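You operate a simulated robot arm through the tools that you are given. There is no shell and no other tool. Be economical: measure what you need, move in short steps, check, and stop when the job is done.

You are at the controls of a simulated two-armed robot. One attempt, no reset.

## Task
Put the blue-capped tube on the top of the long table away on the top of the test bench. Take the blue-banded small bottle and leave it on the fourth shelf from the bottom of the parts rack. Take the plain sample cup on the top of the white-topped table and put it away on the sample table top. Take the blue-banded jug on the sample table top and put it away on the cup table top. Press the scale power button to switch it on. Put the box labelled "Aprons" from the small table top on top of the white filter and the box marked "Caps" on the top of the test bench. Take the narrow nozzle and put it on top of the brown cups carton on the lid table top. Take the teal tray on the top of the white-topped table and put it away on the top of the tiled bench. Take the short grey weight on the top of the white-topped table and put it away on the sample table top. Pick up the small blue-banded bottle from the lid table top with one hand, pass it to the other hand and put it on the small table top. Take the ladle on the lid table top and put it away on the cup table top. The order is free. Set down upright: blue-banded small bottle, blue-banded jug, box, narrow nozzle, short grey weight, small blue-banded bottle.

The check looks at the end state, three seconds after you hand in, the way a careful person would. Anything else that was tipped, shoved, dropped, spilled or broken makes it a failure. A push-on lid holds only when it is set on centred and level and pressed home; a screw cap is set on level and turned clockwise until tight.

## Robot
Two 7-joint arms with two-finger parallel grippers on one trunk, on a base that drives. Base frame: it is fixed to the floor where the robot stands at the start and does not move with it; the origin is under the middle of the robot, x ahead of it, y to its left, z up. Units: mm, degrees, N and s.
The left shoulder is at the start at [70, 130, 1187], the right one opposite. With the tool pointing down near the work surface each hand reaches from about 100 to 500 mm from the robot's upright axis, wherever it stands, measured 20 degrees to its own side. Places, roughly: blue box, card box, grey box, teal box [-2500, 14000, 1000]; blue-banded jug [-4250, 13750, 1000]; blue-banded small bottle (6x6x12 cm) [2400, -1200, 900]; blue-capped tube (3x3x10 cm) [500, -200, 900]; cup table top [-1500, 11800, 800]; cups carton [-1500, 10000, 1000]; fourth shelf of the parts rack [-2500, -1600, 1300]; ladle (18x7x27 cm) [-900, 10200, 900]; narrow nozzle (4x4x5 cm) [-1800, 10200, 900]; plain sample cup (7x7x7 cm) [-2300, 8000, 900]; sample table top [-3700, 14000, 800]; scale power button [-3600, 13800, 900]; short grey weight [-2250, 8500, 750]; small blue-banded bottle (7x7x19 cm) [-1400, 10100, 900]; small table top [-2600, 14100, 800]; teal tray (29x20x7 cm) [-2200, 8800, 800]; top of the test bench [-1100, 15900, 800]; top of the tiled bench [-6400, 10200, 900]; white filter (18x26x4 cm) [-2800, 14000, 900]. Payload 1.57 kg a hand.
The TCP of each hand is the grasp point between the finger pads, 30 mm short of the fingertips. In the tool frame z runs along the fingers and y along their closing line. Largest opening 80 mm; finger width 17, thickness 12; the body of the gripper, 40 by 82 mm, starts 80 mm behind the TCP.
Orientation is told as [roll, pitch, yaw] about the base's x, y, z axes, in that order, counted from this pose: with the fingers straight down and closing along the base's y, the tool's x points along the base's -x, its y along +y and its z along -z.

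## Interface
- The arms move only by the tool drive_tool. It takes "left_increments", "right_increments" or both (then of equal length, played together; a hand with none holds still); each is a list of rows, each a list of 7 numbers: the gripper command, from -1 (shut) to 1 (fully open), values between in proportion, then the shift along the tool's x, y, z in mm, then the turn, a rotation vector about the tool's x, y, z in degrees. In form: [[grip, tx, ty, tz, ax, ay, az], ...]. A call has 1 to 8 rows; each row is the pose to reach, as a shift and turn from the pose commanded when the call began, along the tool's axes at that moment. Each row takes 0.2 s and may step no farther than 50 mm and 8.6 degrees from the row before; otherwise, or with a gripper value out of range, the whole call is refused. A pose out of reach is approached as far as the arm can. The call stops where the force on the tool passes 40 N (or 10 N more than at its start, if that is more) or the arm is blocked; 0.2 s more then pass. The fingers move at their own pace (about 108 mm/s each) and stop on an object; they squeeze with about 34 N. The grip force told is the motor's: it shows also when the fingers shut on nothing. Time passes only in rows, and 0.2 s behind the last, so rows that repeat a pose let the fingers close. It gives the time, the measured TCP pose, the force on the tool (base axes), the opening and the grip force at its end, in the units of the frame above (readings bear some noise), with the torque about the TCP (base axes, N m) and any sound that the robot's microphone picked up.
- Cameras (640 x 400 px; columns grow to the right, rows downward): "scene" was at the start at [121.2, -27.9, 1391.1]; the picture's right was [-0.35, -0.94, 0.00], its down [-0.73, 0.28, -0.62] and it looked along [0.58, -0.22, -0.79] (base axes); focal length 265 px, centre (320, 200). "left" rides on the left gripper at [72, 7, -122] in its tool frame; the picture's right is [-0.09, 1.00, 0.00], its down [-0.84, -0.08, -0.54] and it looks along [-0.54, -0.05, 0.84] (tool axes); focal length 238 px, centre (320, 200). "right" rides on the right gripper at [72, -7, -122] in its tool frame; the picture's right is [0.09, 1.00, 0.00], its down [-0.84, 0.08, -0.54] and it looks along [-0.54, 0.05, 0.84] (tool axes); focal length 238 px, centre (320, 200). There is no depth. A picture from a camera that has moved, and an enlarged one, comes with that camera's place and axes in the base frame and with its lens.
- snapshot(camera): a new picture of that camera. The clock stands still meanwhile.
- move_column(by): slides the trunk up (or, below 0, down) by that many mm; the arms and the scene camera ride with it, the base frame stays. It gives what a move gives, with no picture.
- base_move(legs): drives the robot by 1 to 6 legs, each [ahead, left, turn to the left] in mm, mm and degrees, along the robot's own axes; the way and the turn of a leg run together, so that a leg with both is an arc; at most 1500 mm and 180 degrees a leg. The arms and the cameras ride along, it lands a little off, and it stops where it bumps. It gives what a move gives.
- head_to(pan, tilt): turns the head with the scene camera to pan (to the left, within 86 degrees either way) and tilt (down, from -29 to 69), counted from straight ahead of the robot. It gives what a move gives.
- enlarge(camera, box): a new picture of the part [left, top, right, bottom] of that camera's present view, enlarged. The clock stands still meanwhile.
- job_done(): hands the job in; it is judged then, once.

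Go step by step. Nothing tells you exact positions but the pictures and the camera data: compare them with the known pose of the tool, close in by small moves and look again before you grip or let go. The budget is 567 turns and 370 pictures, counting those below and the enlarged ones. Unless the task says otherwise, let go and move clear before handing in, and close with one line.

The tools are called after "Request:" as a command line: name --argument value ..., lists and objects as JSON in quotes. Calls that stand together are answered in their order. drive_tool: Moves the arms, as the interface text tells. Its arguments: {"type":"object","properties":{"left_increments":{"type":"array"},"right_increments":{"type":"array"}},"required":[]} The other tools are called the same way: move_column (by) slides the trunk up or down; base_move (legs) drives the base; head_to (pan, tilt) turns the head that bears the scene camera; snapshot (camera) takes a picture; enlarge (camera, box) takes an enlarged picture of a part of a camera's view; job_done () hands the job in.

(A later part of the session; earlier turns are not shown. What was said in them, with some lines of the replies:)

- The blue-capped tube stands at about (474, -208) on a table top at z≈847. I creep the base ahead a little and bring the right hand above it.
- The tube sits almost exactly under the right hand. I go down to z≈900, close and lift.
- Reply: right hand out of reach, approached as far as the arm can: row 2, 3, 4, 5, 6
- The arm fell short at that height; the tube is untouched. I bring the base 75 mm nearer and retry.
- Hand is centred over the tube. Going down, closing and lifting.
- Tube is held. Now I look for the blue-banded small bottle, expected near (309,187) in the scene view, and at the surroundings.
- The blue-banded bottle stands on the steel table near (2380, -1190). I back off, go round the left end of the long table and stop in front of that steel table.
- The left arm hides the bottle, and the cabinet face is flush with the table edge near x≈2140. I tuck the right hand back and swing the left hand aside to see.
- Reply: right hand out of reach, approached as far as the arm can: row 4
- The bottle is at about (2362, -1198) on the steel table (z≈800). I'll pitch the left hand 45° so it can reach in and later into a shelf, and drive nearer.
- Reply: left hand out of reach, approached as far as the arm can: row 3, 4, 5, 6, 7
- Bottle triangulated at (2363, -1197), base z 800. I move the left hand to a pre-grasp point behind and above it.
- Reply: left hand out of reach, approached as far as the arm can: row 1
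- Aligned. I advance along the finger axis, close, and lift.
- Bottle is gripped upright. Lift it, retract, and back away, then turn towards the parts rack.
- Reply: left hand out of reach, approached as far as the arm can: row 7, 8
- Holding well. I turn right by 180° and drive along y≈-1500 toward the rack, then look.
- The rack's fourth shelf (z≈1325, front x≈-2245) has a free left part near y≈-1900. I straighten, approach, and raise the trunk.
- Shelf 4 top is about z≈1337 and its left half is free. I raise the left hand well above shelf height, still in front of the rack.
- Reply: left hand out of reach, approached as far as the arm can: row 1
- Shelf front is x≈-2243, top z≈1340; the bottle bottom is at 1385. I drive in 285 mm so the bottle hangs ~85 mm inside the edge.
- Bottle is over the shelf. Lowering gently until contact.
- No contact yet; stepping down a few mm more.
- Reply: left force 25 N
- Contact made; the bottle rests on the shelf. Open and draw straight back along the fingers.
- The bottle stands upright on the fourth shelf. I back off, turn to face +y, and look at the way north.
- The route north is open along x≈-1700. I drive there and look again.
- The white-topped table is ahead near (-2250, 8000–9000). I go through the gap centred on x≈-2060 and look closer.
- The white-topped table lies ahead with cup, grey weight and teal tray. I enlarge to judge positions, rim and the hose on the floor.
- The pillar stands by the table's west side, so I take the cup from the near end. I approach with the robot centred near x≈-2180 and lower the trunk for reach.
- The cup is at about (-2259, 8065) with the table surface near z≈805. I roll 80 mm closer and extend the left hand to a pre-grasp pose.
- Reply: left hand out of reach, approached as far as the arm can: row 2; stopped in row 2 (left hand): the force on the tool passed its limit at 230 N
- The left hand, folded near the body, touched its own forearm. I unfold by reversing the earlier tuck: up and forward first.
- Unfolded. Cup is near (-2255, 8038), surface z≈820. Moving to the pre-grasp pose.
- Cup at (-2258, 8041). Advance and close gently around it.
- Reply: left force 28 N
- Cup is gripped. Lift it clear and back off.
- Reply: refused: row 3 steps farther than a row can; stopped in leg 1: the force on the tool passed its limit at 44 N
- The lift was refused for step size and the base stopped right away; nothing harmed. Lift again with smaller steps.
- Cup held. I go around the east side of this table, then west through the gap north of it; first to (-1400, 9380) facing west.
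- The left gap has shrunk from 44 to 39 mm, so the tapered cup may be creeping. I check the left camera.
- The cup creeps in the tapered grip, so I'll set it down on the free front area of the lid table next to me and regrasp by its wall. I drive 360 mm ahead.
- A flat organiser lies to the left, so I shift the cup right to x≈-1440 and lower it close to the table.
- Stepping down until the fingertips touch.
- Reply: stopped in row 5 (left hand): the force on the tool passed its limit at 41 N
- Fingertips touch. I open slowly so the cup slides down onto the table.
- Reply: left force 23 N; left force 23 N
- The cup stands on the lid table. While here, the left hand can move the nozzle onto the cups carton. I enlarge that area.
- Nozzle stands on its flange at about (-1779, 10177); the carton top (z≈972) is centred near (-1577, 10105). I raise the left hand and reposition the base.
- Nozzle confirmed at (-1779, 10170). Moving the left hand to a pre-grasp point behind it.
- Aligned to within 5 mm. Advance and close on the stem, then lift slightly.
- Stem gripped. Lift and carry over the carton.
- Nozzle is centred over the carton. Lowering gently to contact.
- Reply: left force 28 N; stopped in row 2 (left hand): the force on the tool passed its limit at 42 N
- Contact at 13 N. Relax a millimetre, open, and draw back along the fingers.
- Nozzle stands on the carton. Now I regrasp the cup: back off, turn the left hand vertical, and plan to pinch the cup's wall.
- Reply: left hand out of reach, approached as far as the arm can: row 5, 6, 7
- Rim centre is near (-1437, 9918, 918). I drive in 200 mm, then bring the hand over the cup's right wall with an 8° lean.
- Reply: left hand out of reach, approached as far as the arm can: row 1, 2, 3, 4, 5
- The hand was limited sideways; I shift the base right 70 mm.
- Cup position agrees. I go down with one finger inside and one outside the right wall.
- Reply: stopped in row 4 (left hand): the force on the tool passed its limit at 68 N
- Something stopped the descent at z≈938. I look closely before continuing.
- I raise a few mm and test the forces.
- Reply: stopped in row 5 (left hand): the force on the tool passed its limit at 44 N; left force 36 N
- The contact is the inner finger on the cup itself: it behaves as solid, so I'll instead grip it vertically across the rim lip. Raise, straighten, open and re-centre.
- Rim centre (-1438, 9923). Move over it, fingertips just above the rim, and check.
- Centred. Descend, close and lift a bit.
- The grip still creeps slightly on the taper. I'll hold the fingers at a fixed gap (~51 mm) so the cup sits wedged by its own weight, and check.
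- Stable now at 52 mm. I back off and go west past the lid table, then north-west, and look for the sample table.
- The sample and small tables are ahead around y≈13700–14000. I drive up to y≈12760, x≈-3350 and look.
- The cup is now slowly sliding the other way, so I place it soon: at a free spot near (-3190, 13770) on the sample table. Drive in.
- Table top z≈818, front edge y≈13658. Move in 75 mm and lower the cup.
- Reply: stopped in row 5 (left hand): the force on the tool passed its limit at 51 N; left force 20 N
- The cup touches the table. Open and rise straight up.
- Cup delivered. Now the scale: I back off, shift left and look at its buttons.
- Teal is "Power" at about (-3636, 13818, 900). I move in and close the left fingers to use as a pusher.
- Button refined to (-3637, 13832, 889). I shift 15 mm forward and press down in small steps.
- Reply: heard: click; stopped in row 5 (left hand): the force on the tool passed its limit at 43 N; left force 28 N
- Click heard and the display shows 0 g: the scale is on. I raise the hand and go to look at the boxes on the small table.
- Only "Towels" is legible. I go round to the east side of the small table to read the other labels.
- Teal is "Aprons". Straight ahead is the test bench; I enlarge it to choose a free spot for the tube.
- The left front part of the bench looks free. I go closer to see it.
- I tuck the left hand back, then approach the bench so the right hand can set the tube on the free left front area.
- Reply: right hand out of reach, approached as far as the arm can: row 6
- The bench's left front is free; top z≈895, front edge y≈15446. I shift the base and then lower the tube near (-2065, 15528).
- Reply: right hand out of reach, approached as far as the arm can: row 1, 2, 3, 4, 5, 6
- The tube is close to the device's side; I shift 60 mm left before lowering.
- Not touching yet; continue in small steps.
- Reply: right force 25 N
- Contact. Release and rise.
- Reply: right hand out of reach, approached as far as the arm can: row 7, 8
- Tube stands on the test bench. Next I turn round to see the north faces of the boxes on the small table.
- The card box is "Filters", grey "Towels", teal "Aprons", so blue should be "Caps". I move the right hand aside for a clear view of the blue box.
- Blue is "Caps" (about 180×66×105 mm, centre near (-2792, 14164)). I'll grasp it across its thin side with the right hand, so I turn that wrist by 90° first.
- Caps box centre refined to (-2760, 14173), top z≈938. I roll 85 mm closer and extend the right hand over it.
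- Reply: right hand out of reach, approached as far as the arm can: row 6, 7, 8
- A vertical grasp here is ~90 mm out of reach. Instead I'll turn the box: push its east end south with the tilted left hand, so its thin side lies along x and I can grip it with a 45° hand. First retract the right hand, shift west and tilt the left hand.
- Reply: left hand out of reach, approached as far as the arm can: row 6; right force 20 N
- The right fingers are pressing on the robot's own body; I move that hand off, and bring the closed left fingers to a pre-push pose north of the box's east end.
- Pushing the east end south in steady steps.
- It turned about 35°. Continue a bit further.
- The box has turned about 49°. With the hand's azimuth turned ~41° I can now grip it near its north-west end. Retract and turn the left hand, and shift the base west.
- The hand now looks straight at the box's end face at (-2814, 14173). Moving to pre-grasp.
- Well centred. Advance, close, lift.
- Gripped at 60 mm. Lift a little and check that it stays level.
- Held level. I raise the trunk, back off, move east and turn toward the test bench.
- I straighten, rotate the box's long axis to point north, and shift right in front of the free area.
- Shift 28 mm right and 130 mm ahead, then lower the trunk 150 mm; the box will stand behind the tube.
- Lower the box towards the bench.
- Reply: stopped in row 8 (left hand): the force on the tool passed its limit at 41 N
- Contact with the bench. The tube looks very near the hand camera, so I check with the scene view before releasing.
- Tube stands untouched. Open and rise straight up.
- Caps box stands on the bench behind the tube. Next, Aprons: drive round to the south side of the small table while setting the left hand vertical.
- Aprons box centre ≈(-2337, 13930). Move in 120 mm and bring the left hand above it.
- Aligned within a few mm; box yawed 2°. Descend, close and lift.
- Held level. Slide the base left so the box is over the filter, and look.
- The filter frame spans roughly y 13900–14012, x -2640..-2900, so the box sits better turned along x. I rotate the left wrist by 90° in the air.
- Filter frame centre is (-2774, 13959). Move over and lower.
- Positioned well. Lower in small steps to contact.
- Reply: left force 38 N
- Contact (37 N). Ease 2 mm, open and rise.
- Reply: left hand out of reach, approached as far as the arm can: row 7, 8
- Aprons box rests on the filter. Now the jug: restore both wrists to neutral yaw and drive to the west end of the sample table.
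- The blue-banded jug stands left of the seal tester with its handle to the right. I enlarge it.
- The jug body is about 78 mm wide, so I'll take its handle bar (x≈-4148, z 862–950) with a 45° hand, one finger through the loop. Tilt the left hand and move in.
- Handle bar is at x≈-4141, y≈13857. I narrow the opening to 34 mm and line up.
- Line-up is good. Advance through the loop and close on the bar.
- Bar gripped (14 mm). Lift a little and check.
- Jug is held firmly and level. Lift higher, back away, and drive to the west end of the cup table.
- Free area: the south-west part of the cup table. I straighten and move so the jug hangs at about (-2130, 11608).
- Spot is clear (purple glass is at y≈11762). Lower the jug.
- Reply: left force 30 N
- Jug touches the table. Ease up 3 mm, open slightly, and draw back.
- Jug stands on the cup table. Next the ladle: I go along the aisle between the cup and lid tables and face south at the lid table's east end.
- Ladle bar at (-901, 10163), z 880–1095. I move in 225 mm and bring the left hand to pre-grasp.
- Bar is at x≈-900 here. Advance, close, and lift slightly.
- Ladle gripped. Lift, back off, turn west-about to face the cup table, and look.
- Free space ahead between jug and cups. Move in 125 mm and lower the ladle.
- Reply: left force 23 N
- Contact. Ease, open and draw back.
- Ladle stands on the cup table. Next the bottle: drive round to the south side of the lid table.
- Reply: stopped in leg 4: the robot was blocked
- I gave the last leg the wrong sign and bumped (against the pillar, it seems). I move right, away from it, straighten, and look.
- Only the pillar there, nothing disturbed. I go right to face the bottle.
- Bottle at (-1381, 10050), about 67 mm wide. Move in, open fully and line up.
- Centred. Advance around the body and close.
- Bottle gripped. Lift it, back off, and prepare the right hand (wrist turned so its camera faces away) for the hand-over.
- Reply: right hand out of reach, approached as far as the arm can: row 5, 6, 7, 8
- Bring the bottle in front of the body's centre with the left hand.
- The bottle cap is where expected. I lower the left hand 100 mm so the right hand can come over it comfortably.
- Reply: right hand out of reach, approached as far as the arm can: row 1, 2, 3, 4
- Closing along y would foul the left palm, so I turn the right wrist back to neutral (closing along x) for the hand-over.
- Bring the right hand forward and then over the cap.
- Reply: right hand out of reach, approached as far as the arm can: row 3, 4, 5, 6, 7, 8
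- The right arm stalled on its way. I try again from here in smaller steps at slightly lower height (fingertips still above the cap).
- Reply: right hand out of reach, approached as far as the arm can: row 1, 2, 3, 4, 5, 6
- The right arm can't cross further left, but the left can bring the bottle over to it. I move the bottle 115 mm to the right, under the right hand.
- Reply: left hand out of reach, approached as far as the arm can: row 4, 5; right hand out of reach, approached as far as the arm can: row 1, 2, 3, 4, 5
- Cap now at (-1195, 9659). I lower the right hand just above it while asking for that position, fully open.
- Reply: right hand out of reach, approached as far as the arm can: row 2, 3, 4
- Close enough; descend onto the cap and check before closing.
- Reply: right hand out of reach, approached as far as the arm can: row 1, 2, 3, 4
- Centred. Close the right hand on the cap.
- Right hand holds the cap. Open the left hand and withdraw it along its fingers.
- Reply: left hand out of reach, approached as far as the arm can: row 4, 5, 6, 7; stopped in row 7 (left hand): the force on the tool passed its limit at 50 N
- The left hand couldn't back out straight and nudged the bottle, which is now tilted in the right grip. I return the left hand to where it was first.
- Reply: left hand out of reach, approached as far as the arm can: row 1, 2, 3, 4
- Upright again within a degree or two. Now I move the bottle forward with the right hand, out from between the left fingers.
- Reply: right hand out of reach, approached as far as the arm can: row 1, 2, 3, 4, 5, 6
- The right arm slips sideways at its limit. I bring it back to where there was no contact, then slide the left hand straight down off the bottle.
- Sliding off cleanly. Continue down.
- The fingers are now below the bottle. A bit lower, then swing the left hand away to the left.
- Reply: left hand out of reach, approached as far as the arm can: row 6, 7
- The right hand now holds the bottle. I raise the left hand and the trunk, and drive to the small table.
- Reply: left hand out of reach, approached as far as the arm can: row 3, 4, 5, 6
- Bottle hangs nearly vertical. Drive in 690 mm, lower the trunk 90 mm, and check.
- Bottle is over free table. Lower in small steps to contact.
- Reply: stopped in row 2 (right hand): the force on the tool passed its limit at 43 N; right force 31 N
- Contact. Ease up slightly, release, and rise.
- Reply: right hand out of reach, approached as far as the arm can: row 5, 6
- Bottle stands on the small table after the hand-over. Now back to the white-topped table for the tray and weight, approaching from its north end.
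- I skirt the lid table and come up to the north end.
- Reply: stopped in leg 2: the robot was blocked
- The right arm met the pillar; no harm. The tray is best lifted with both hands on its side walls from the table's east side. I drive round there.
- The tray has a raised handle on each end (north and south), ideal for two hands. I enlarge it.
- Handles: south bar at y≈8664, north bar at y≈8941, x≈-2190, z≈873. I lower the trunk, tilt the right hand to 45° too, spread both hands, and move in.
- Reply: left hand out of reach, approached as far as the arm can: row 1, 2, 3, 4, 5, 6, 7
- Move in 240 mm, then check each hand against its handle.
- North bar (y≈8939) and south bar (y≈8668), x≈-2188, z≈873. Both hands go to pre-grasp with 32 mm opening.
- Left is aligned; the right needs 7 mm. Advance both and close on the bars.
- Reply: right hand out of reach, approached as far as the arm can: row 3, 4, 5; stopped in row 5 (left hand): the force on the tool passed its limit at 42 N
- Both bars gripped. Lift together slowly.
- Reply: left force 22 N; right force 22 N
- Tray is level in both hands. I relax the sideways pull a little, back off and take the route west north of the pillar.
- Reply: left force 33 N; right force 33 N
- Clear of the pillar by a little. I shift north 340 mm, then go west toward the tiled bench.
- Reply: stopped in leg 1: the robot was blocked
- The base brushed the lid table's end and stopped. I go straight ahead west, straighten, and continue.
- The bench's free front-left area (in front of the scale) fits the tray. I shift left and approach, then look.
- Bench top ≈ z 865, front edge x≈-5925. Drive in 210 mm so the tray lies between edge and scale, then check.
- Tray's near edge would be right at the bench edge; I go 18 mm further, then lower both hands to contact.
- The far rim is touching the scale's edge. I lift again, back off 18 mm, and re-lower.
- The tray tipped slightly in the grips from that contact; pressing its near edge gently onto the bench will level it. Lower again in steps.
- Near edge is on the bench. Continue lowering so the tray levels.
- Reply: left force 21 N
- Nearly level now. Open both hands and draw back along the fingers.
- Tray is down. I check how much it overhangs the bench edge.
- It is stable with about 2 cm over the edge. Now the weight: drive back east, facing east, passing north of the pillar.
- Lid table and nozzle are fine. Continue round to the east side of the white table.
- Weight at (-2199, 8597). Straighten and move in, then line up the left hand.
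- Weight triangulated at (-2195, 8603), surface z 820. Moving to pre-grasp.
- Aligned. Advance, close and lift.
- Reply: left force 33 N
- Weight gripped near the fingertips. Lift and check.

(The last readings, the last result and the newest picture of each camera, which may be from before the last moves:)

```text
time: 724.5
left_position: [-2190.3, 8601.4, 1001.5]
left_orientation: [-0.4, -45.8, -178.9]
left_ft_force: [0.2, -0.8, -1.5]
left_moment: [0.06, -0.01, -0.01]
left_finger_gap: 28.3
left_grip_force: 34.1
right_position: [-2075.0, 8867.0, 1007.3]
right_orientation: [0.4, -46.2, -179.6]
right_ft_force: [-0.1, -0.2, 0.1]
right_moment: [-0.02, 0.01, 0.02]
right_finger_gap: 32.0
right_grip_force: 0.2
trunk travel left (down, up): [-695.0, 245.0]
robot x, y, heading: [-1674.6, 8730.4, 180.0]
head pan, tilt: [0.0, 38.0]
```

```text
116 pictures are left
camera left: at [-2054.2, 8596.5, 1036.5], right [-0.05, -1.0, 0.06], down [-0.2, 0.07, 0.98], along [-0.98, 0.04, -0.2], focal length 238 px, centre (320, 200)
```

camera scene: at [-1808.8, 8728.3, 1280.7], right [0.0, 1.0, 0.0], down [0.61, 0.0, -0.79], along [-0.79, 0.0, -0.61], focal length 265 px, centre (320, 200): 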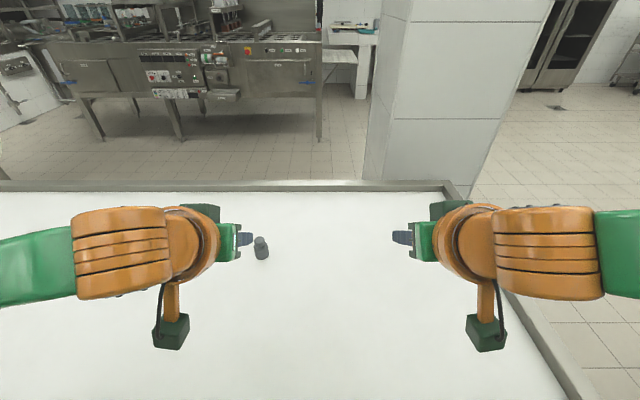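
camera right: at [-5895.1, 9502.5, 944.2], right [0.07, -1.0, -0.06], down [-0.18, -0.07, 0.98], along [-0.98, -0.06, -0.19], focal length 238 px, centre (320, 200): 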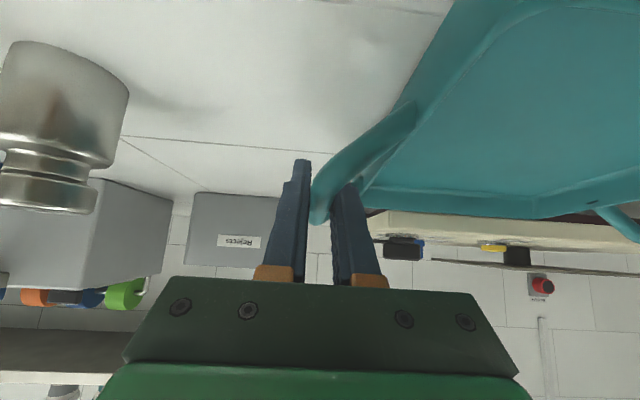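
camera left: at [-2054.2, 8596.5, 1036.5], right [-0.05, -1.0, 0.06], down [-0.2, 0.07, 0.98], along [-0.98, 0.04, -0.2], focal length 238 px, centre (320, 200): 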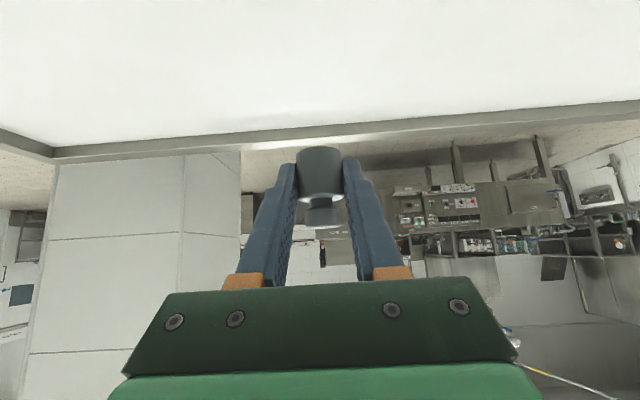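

Held securely. Drive to the sample table, first leg.

Request:
base_move --legs '[[-230, 0, 0], [0, 0, -90], [600, 0, 0], [0, 800, 0], [1130, 0, 0], [0, 700, 0]]'

Request:
base_move --legs '[[1500, 0, 0], [750, 0, 0], [0, 250, 0]]'

Request:
snapshot --camera "scene"

Request:
snapshot --camera "left"

```text
time: 745.9
left_position: [-3056.7, 11004.2, 1000.5]
left_orientation: [-0.4, -45.8, 90.6]
left_ft_force: [0.0, 0.8, -1.7]
left_moment: [0.01, 0.04, 0.01]
left_finger_gap: 28.8
left_grip_force: 34.2
right_position: [-2791.3, 10887.5, 1008.4]
right_orientation: [0.4, -46.2, 90.1]
right_ft_force: [-0.1, -0.2, 0.7]
right_moment: [0.01, 0.02, -0.01]
right_finger_gap: 31.9
right_grip_force: 0.0
trunk travel left (down, up): [-695.0, 245.0]
robot x, y, heading: [-2932.3, 10486.5, 89.8]
head pan, tilt: [0.0, 38.0]
```

```text
time: 758.4
left_position: [-3310.4, 13261.6, 1001.1]
left_orientation: [-0.3, -45.7, 91.5]
left_ft_force: [0.2, 0.2, -0.8]
left_moment: [0.01, -0.01, 0.01]
left_finger_gap: 28.6
left_grip_force: 33.7
right_position: [-3043.9, 13149.3, 1007.8]
right_orientation: [0.2, -46.2, 90.9]
right_ft_force: [0.3, -1.1, 0.1]
right_moment: [0.0, 0.0, -0.01]
right_finger_gap: 32.1
right_grip_force: 0.0
trunk travel left (down, up): [-695.0, 245.0]
robot x, y, heading: [-3180.6, 12743.6, 90.4]
head pan, tilt: [0.0, 38.0]
```

```text
115 pictures are left
camera scene: at [-3179.1, 12881.4, 1280.5], right [1.0, 0.01, 0.0], down [0.0, -0.62, -0.79], along [-0.01, 0.79, -0.62], focal length 265 px, centre (320, 200)
```

scene: 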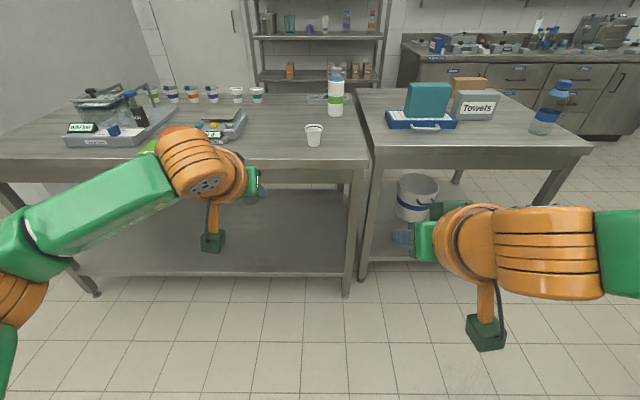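

```text
114 pictures are left
camera left: at [-3315.0, 13123.7, 1036.4], right [-1.0, 0.04, 0.06], down [0.07, 0.2, 0.98], along [0.03, 0.98, -0.2], focal length 238 px, centre (320, 200)
```

left: 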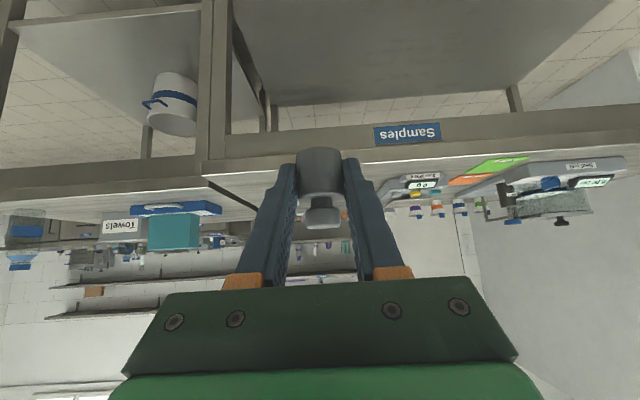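

All earlier items look right. I drive in, with the weight aimed between scale and cup.

Request:
base_move --legs '[[0, 28, -0.4], [515, 0, 0]]'

Request:
snapshot --camera "scene"

Request:
snapshot --camera "left"

```text
time: 761.9
left_position: [-3336.0, 13775.5, 1002.0]
left_orientation: [-0.4, -45.8, 91.1]
left_ft_force: [0.7, -0.4, -1.2]
left_moment: [-0.01, -0.01, 0.0]
left_finger_gap: 28.7
left_grip_force: 34.0
right_position: [-3069.1, 13660.1, 1007.7]
right_orientation: [0.3, -46.2, 90.5]
right_ft_force: [0.1, -0.2, 0.5]
right_moment: [0.01, -0.02, 0.02]
right_finger_gap: 32.1
right_grip_force: 0.1
trunk travel left (down, up): [-695.0, 245.0]
robot x, y, heading: [-3205.1, 13259.1, 90.2]
head pan, tilt: [0.0, 38.0]
```

```text
113 pictures are left
camera scene: at [-3207.3, 13394.5, 1280.6], right [1.0, 0.0, 0.0], down [0.0, -0.62, -0.79], along [0.0, 0.79, -0.62], focal length 265 px, centre (320, 200)
```

scene: 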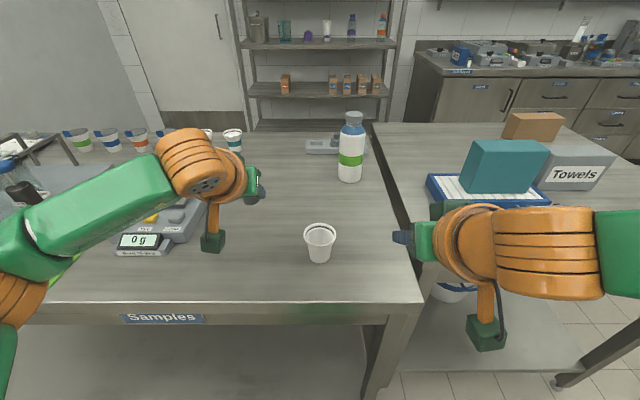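

```text
112 pictures are left
camera left: at [-3341.0, 13638.1, 1036.5], right [-1.0, 0.05, 0.06], down [0.07, 0.2, 0.98], along [0.04, 0.98, -0.2], focal length 238 px, centre (320, 200)
```

left: 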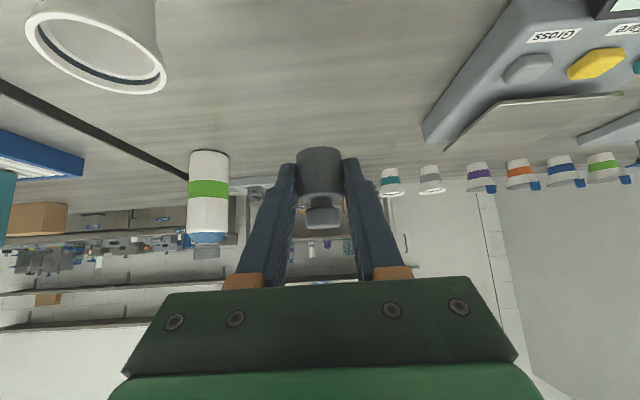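

Clear between scale and cup. Lower the weight.

Request:
drive_tool --left_increments '[[-1, 30, 0, 29, 0, 0, 0], [-1, 60, 0, 58, 0, 0, 0], [-1, 80, 0, 77, 0, 0, 0], [-1, 85, 0, 82, 0, 0, 0], [-1, 89, 0, 86, 0, 0, 0], [-1, 93, 0, 90, 0, 0, 0], [-1, 97, 0, 94, 0, 0, 0], [-1, 101, 0, 98, 0, 0, 0]]'

Request:
snapshot --camera "left"

```text
time: 763.5
left_position: [-3334.2, 13776.9, 875.9]
left_orientation: [-0.6, -47.3, 91.4]
left_ft_force: [0.2, -2.4, 12.4]
left_moment: [-0.1, 0.08, -0.01]
left_finger_gap: 28.7
left_grip_force: 34.0
right_position: [-3069.5, 13657.6, 1010.0]
right_orientation: [0.4, -46.5, 90.5]
right_ft_force: [-0.4, 0.1, 1.0]
right_moment: [0.02, -0.02, -0.01]
right_finger_gap: 32.0
right_grip_force: 0.1
trunk travel left (down, up): [-695.0, 245.0]
robot x, y, heading: [-3204.5, 13258.3, 90.1]
head pan, tilt: [0.0, 38.0]
stopped in row 8 (left hand): the force on the tool passed its limit at 45 N (the readings are from after the stop); the commanded pose is now the measured one
```

```text
111 pictures are left
camera left: at [-3340.1, 13638.4, 907.8], right [-1.0, 0.05, 0.06], down [0.07, 0.17, 0.98], along [0.04, 0.98, -0.17], focal length 238 px, centre (320, 200)
```

left: 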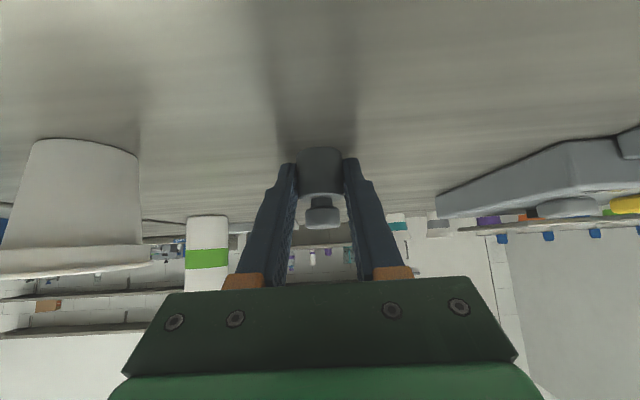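

Contact. Ease, open, and draw back.

Request:
drive_tool --left_increments '[[-1, -1, 0, -1, 0, 0, 0], [-0.1, -1, 0, -1, 0, 0, 0], [0.15, -1, 0, -1, 0, 0, 0], [0.15, -1, 0, -1, 0, 0, 0], [0.15, -1, 0, -30, 0, 0, 0], [0.15, -1, 0, -70, 0, 0, 0], [0.15, -1, 0, -110, 0, 0, 0], [0.15, -1, 0, -150, 0, 0, 0]]'

Request:
snapshot --camera "left"

Request:
base_move --legs '[[-400, 0, 0]]'

Request:
head_to --pan 0 --tilt 28

Request:
snapshot --camera "scene"

```text
time: 765.3
left_position: [-3334.3, 13668.8, 977.9]
left_orientation: [-0.5, -46.8, 91.3]
left_ft_force: [-0.4, -0.2, 0.1]
left_moment: [0.02, -0.01, -0.03]
left_finger_gap: 46.1
left_grip_force: 0.0
right_position: [-3068.4, 13659.6, 1008.6]
right_orientation: [0.4, -46.3, 90.5]
right_ft_force: [1.3, -0.5, -0.1]
right_moment: [-0.02, 0.0, 0.03]
right_finger_gap: 32.1
right_grip_force: 0.0
trunk travel left (down, up): [-695.0, 245.0]
robot x, y, heading: [-3209.1, 13261.9, 89.8]
head pan, tilt: [0.0, 38.0]
```

```text
110 pictures are left
camera left: at [-3339.7, 13531.0, 1009.4], right [-1.0, 0.05, 0.06], down [0.07, 0.18, 0.98], along [0.03, 0.98, -0.18], focal length 238 px, centre (320, 200)
```

left: 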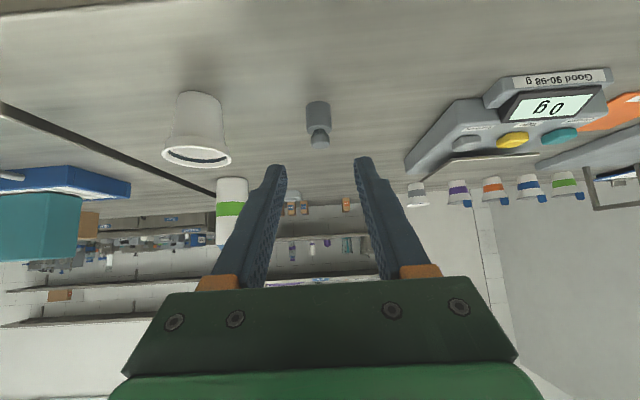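

```text
time: 767.8
left_position: [-3335.5, 13271.6, 976.9]
left_orientation: [-0.6, -46.7, 91.3]
left_ft_force: [-0.3, -0.2, 0.2]
left_moment: [-0.01, 0.01, 0.01]
left_finger_gap: 46.0
left_grip_force: 0.0
right_position: [-3069.5, 13262.0, 1006.5]
right_orientation: [0.4, -46.2, 90.6]
right_ft_force: [-0.6, -0.5, 0.0]
right_moment: [0.02, 0.01, 0.0]
right_finger_gap: 32.1
right_grip_force: 0.0
trunk travel left (down, up): [-695.0, 245.0]
robot x, y, heading: [-3205.5, 12860.0, 90.0]
head pan, tilt: [0.0, 38.0]
```

```text
time: 768.5
left_position: [-3334.8, 13271.0, 976.3]
left_orientation: [-0.5, -46.8, 91.2]
left_ft_force: [0.4, -0.7, 0.2]
left_moment: [0.0, 0.0, 0.0]
left_finger_gap: 46.0
left_grip_force: 0.0
right_position: [-3069.5, 13261.6, 1008.0]
right_orientation: [0.3, -46.3, 90.6]
right_ft_force: [-1.1, -0.1, 0.0]
right_moment: [0.04, 0.04, -0.02]
right_finger_gap: 31.9
right_grip_force: 0.0
trunk travel left (down, up): [-695.0, 245.0]
robot x, y, heading: [-3210.6, 12858.2, 89.7]
head pan, tilt: [0.0, 28.0]
```

```text
109 pictures are left
camera scene: at [-3207.5, 13000.1, 1296.1], right [1.0, 0.0, 0.0], down [0.0, -0.47, -0.88], along [0.0, 0.88, -0.47], focal length 265 px, centre (320, 200)
```

scene: 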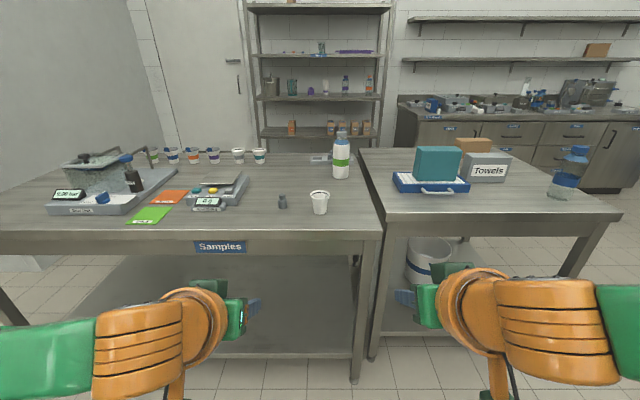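

Every item stands where it was asked: the weight and cup are on the sample table, the scale reads 0 g, the Aprons box is on the filter and the bottle is upright on the small table. Both hands are empty and clear, so I hand the job in.

Request:
job_done

```text
The job is handed in.
```

I carried out all eleven tasks and handed the job in; the teal tray on the tiled bench overhangs the front edge by about 2 cm but sits stable.
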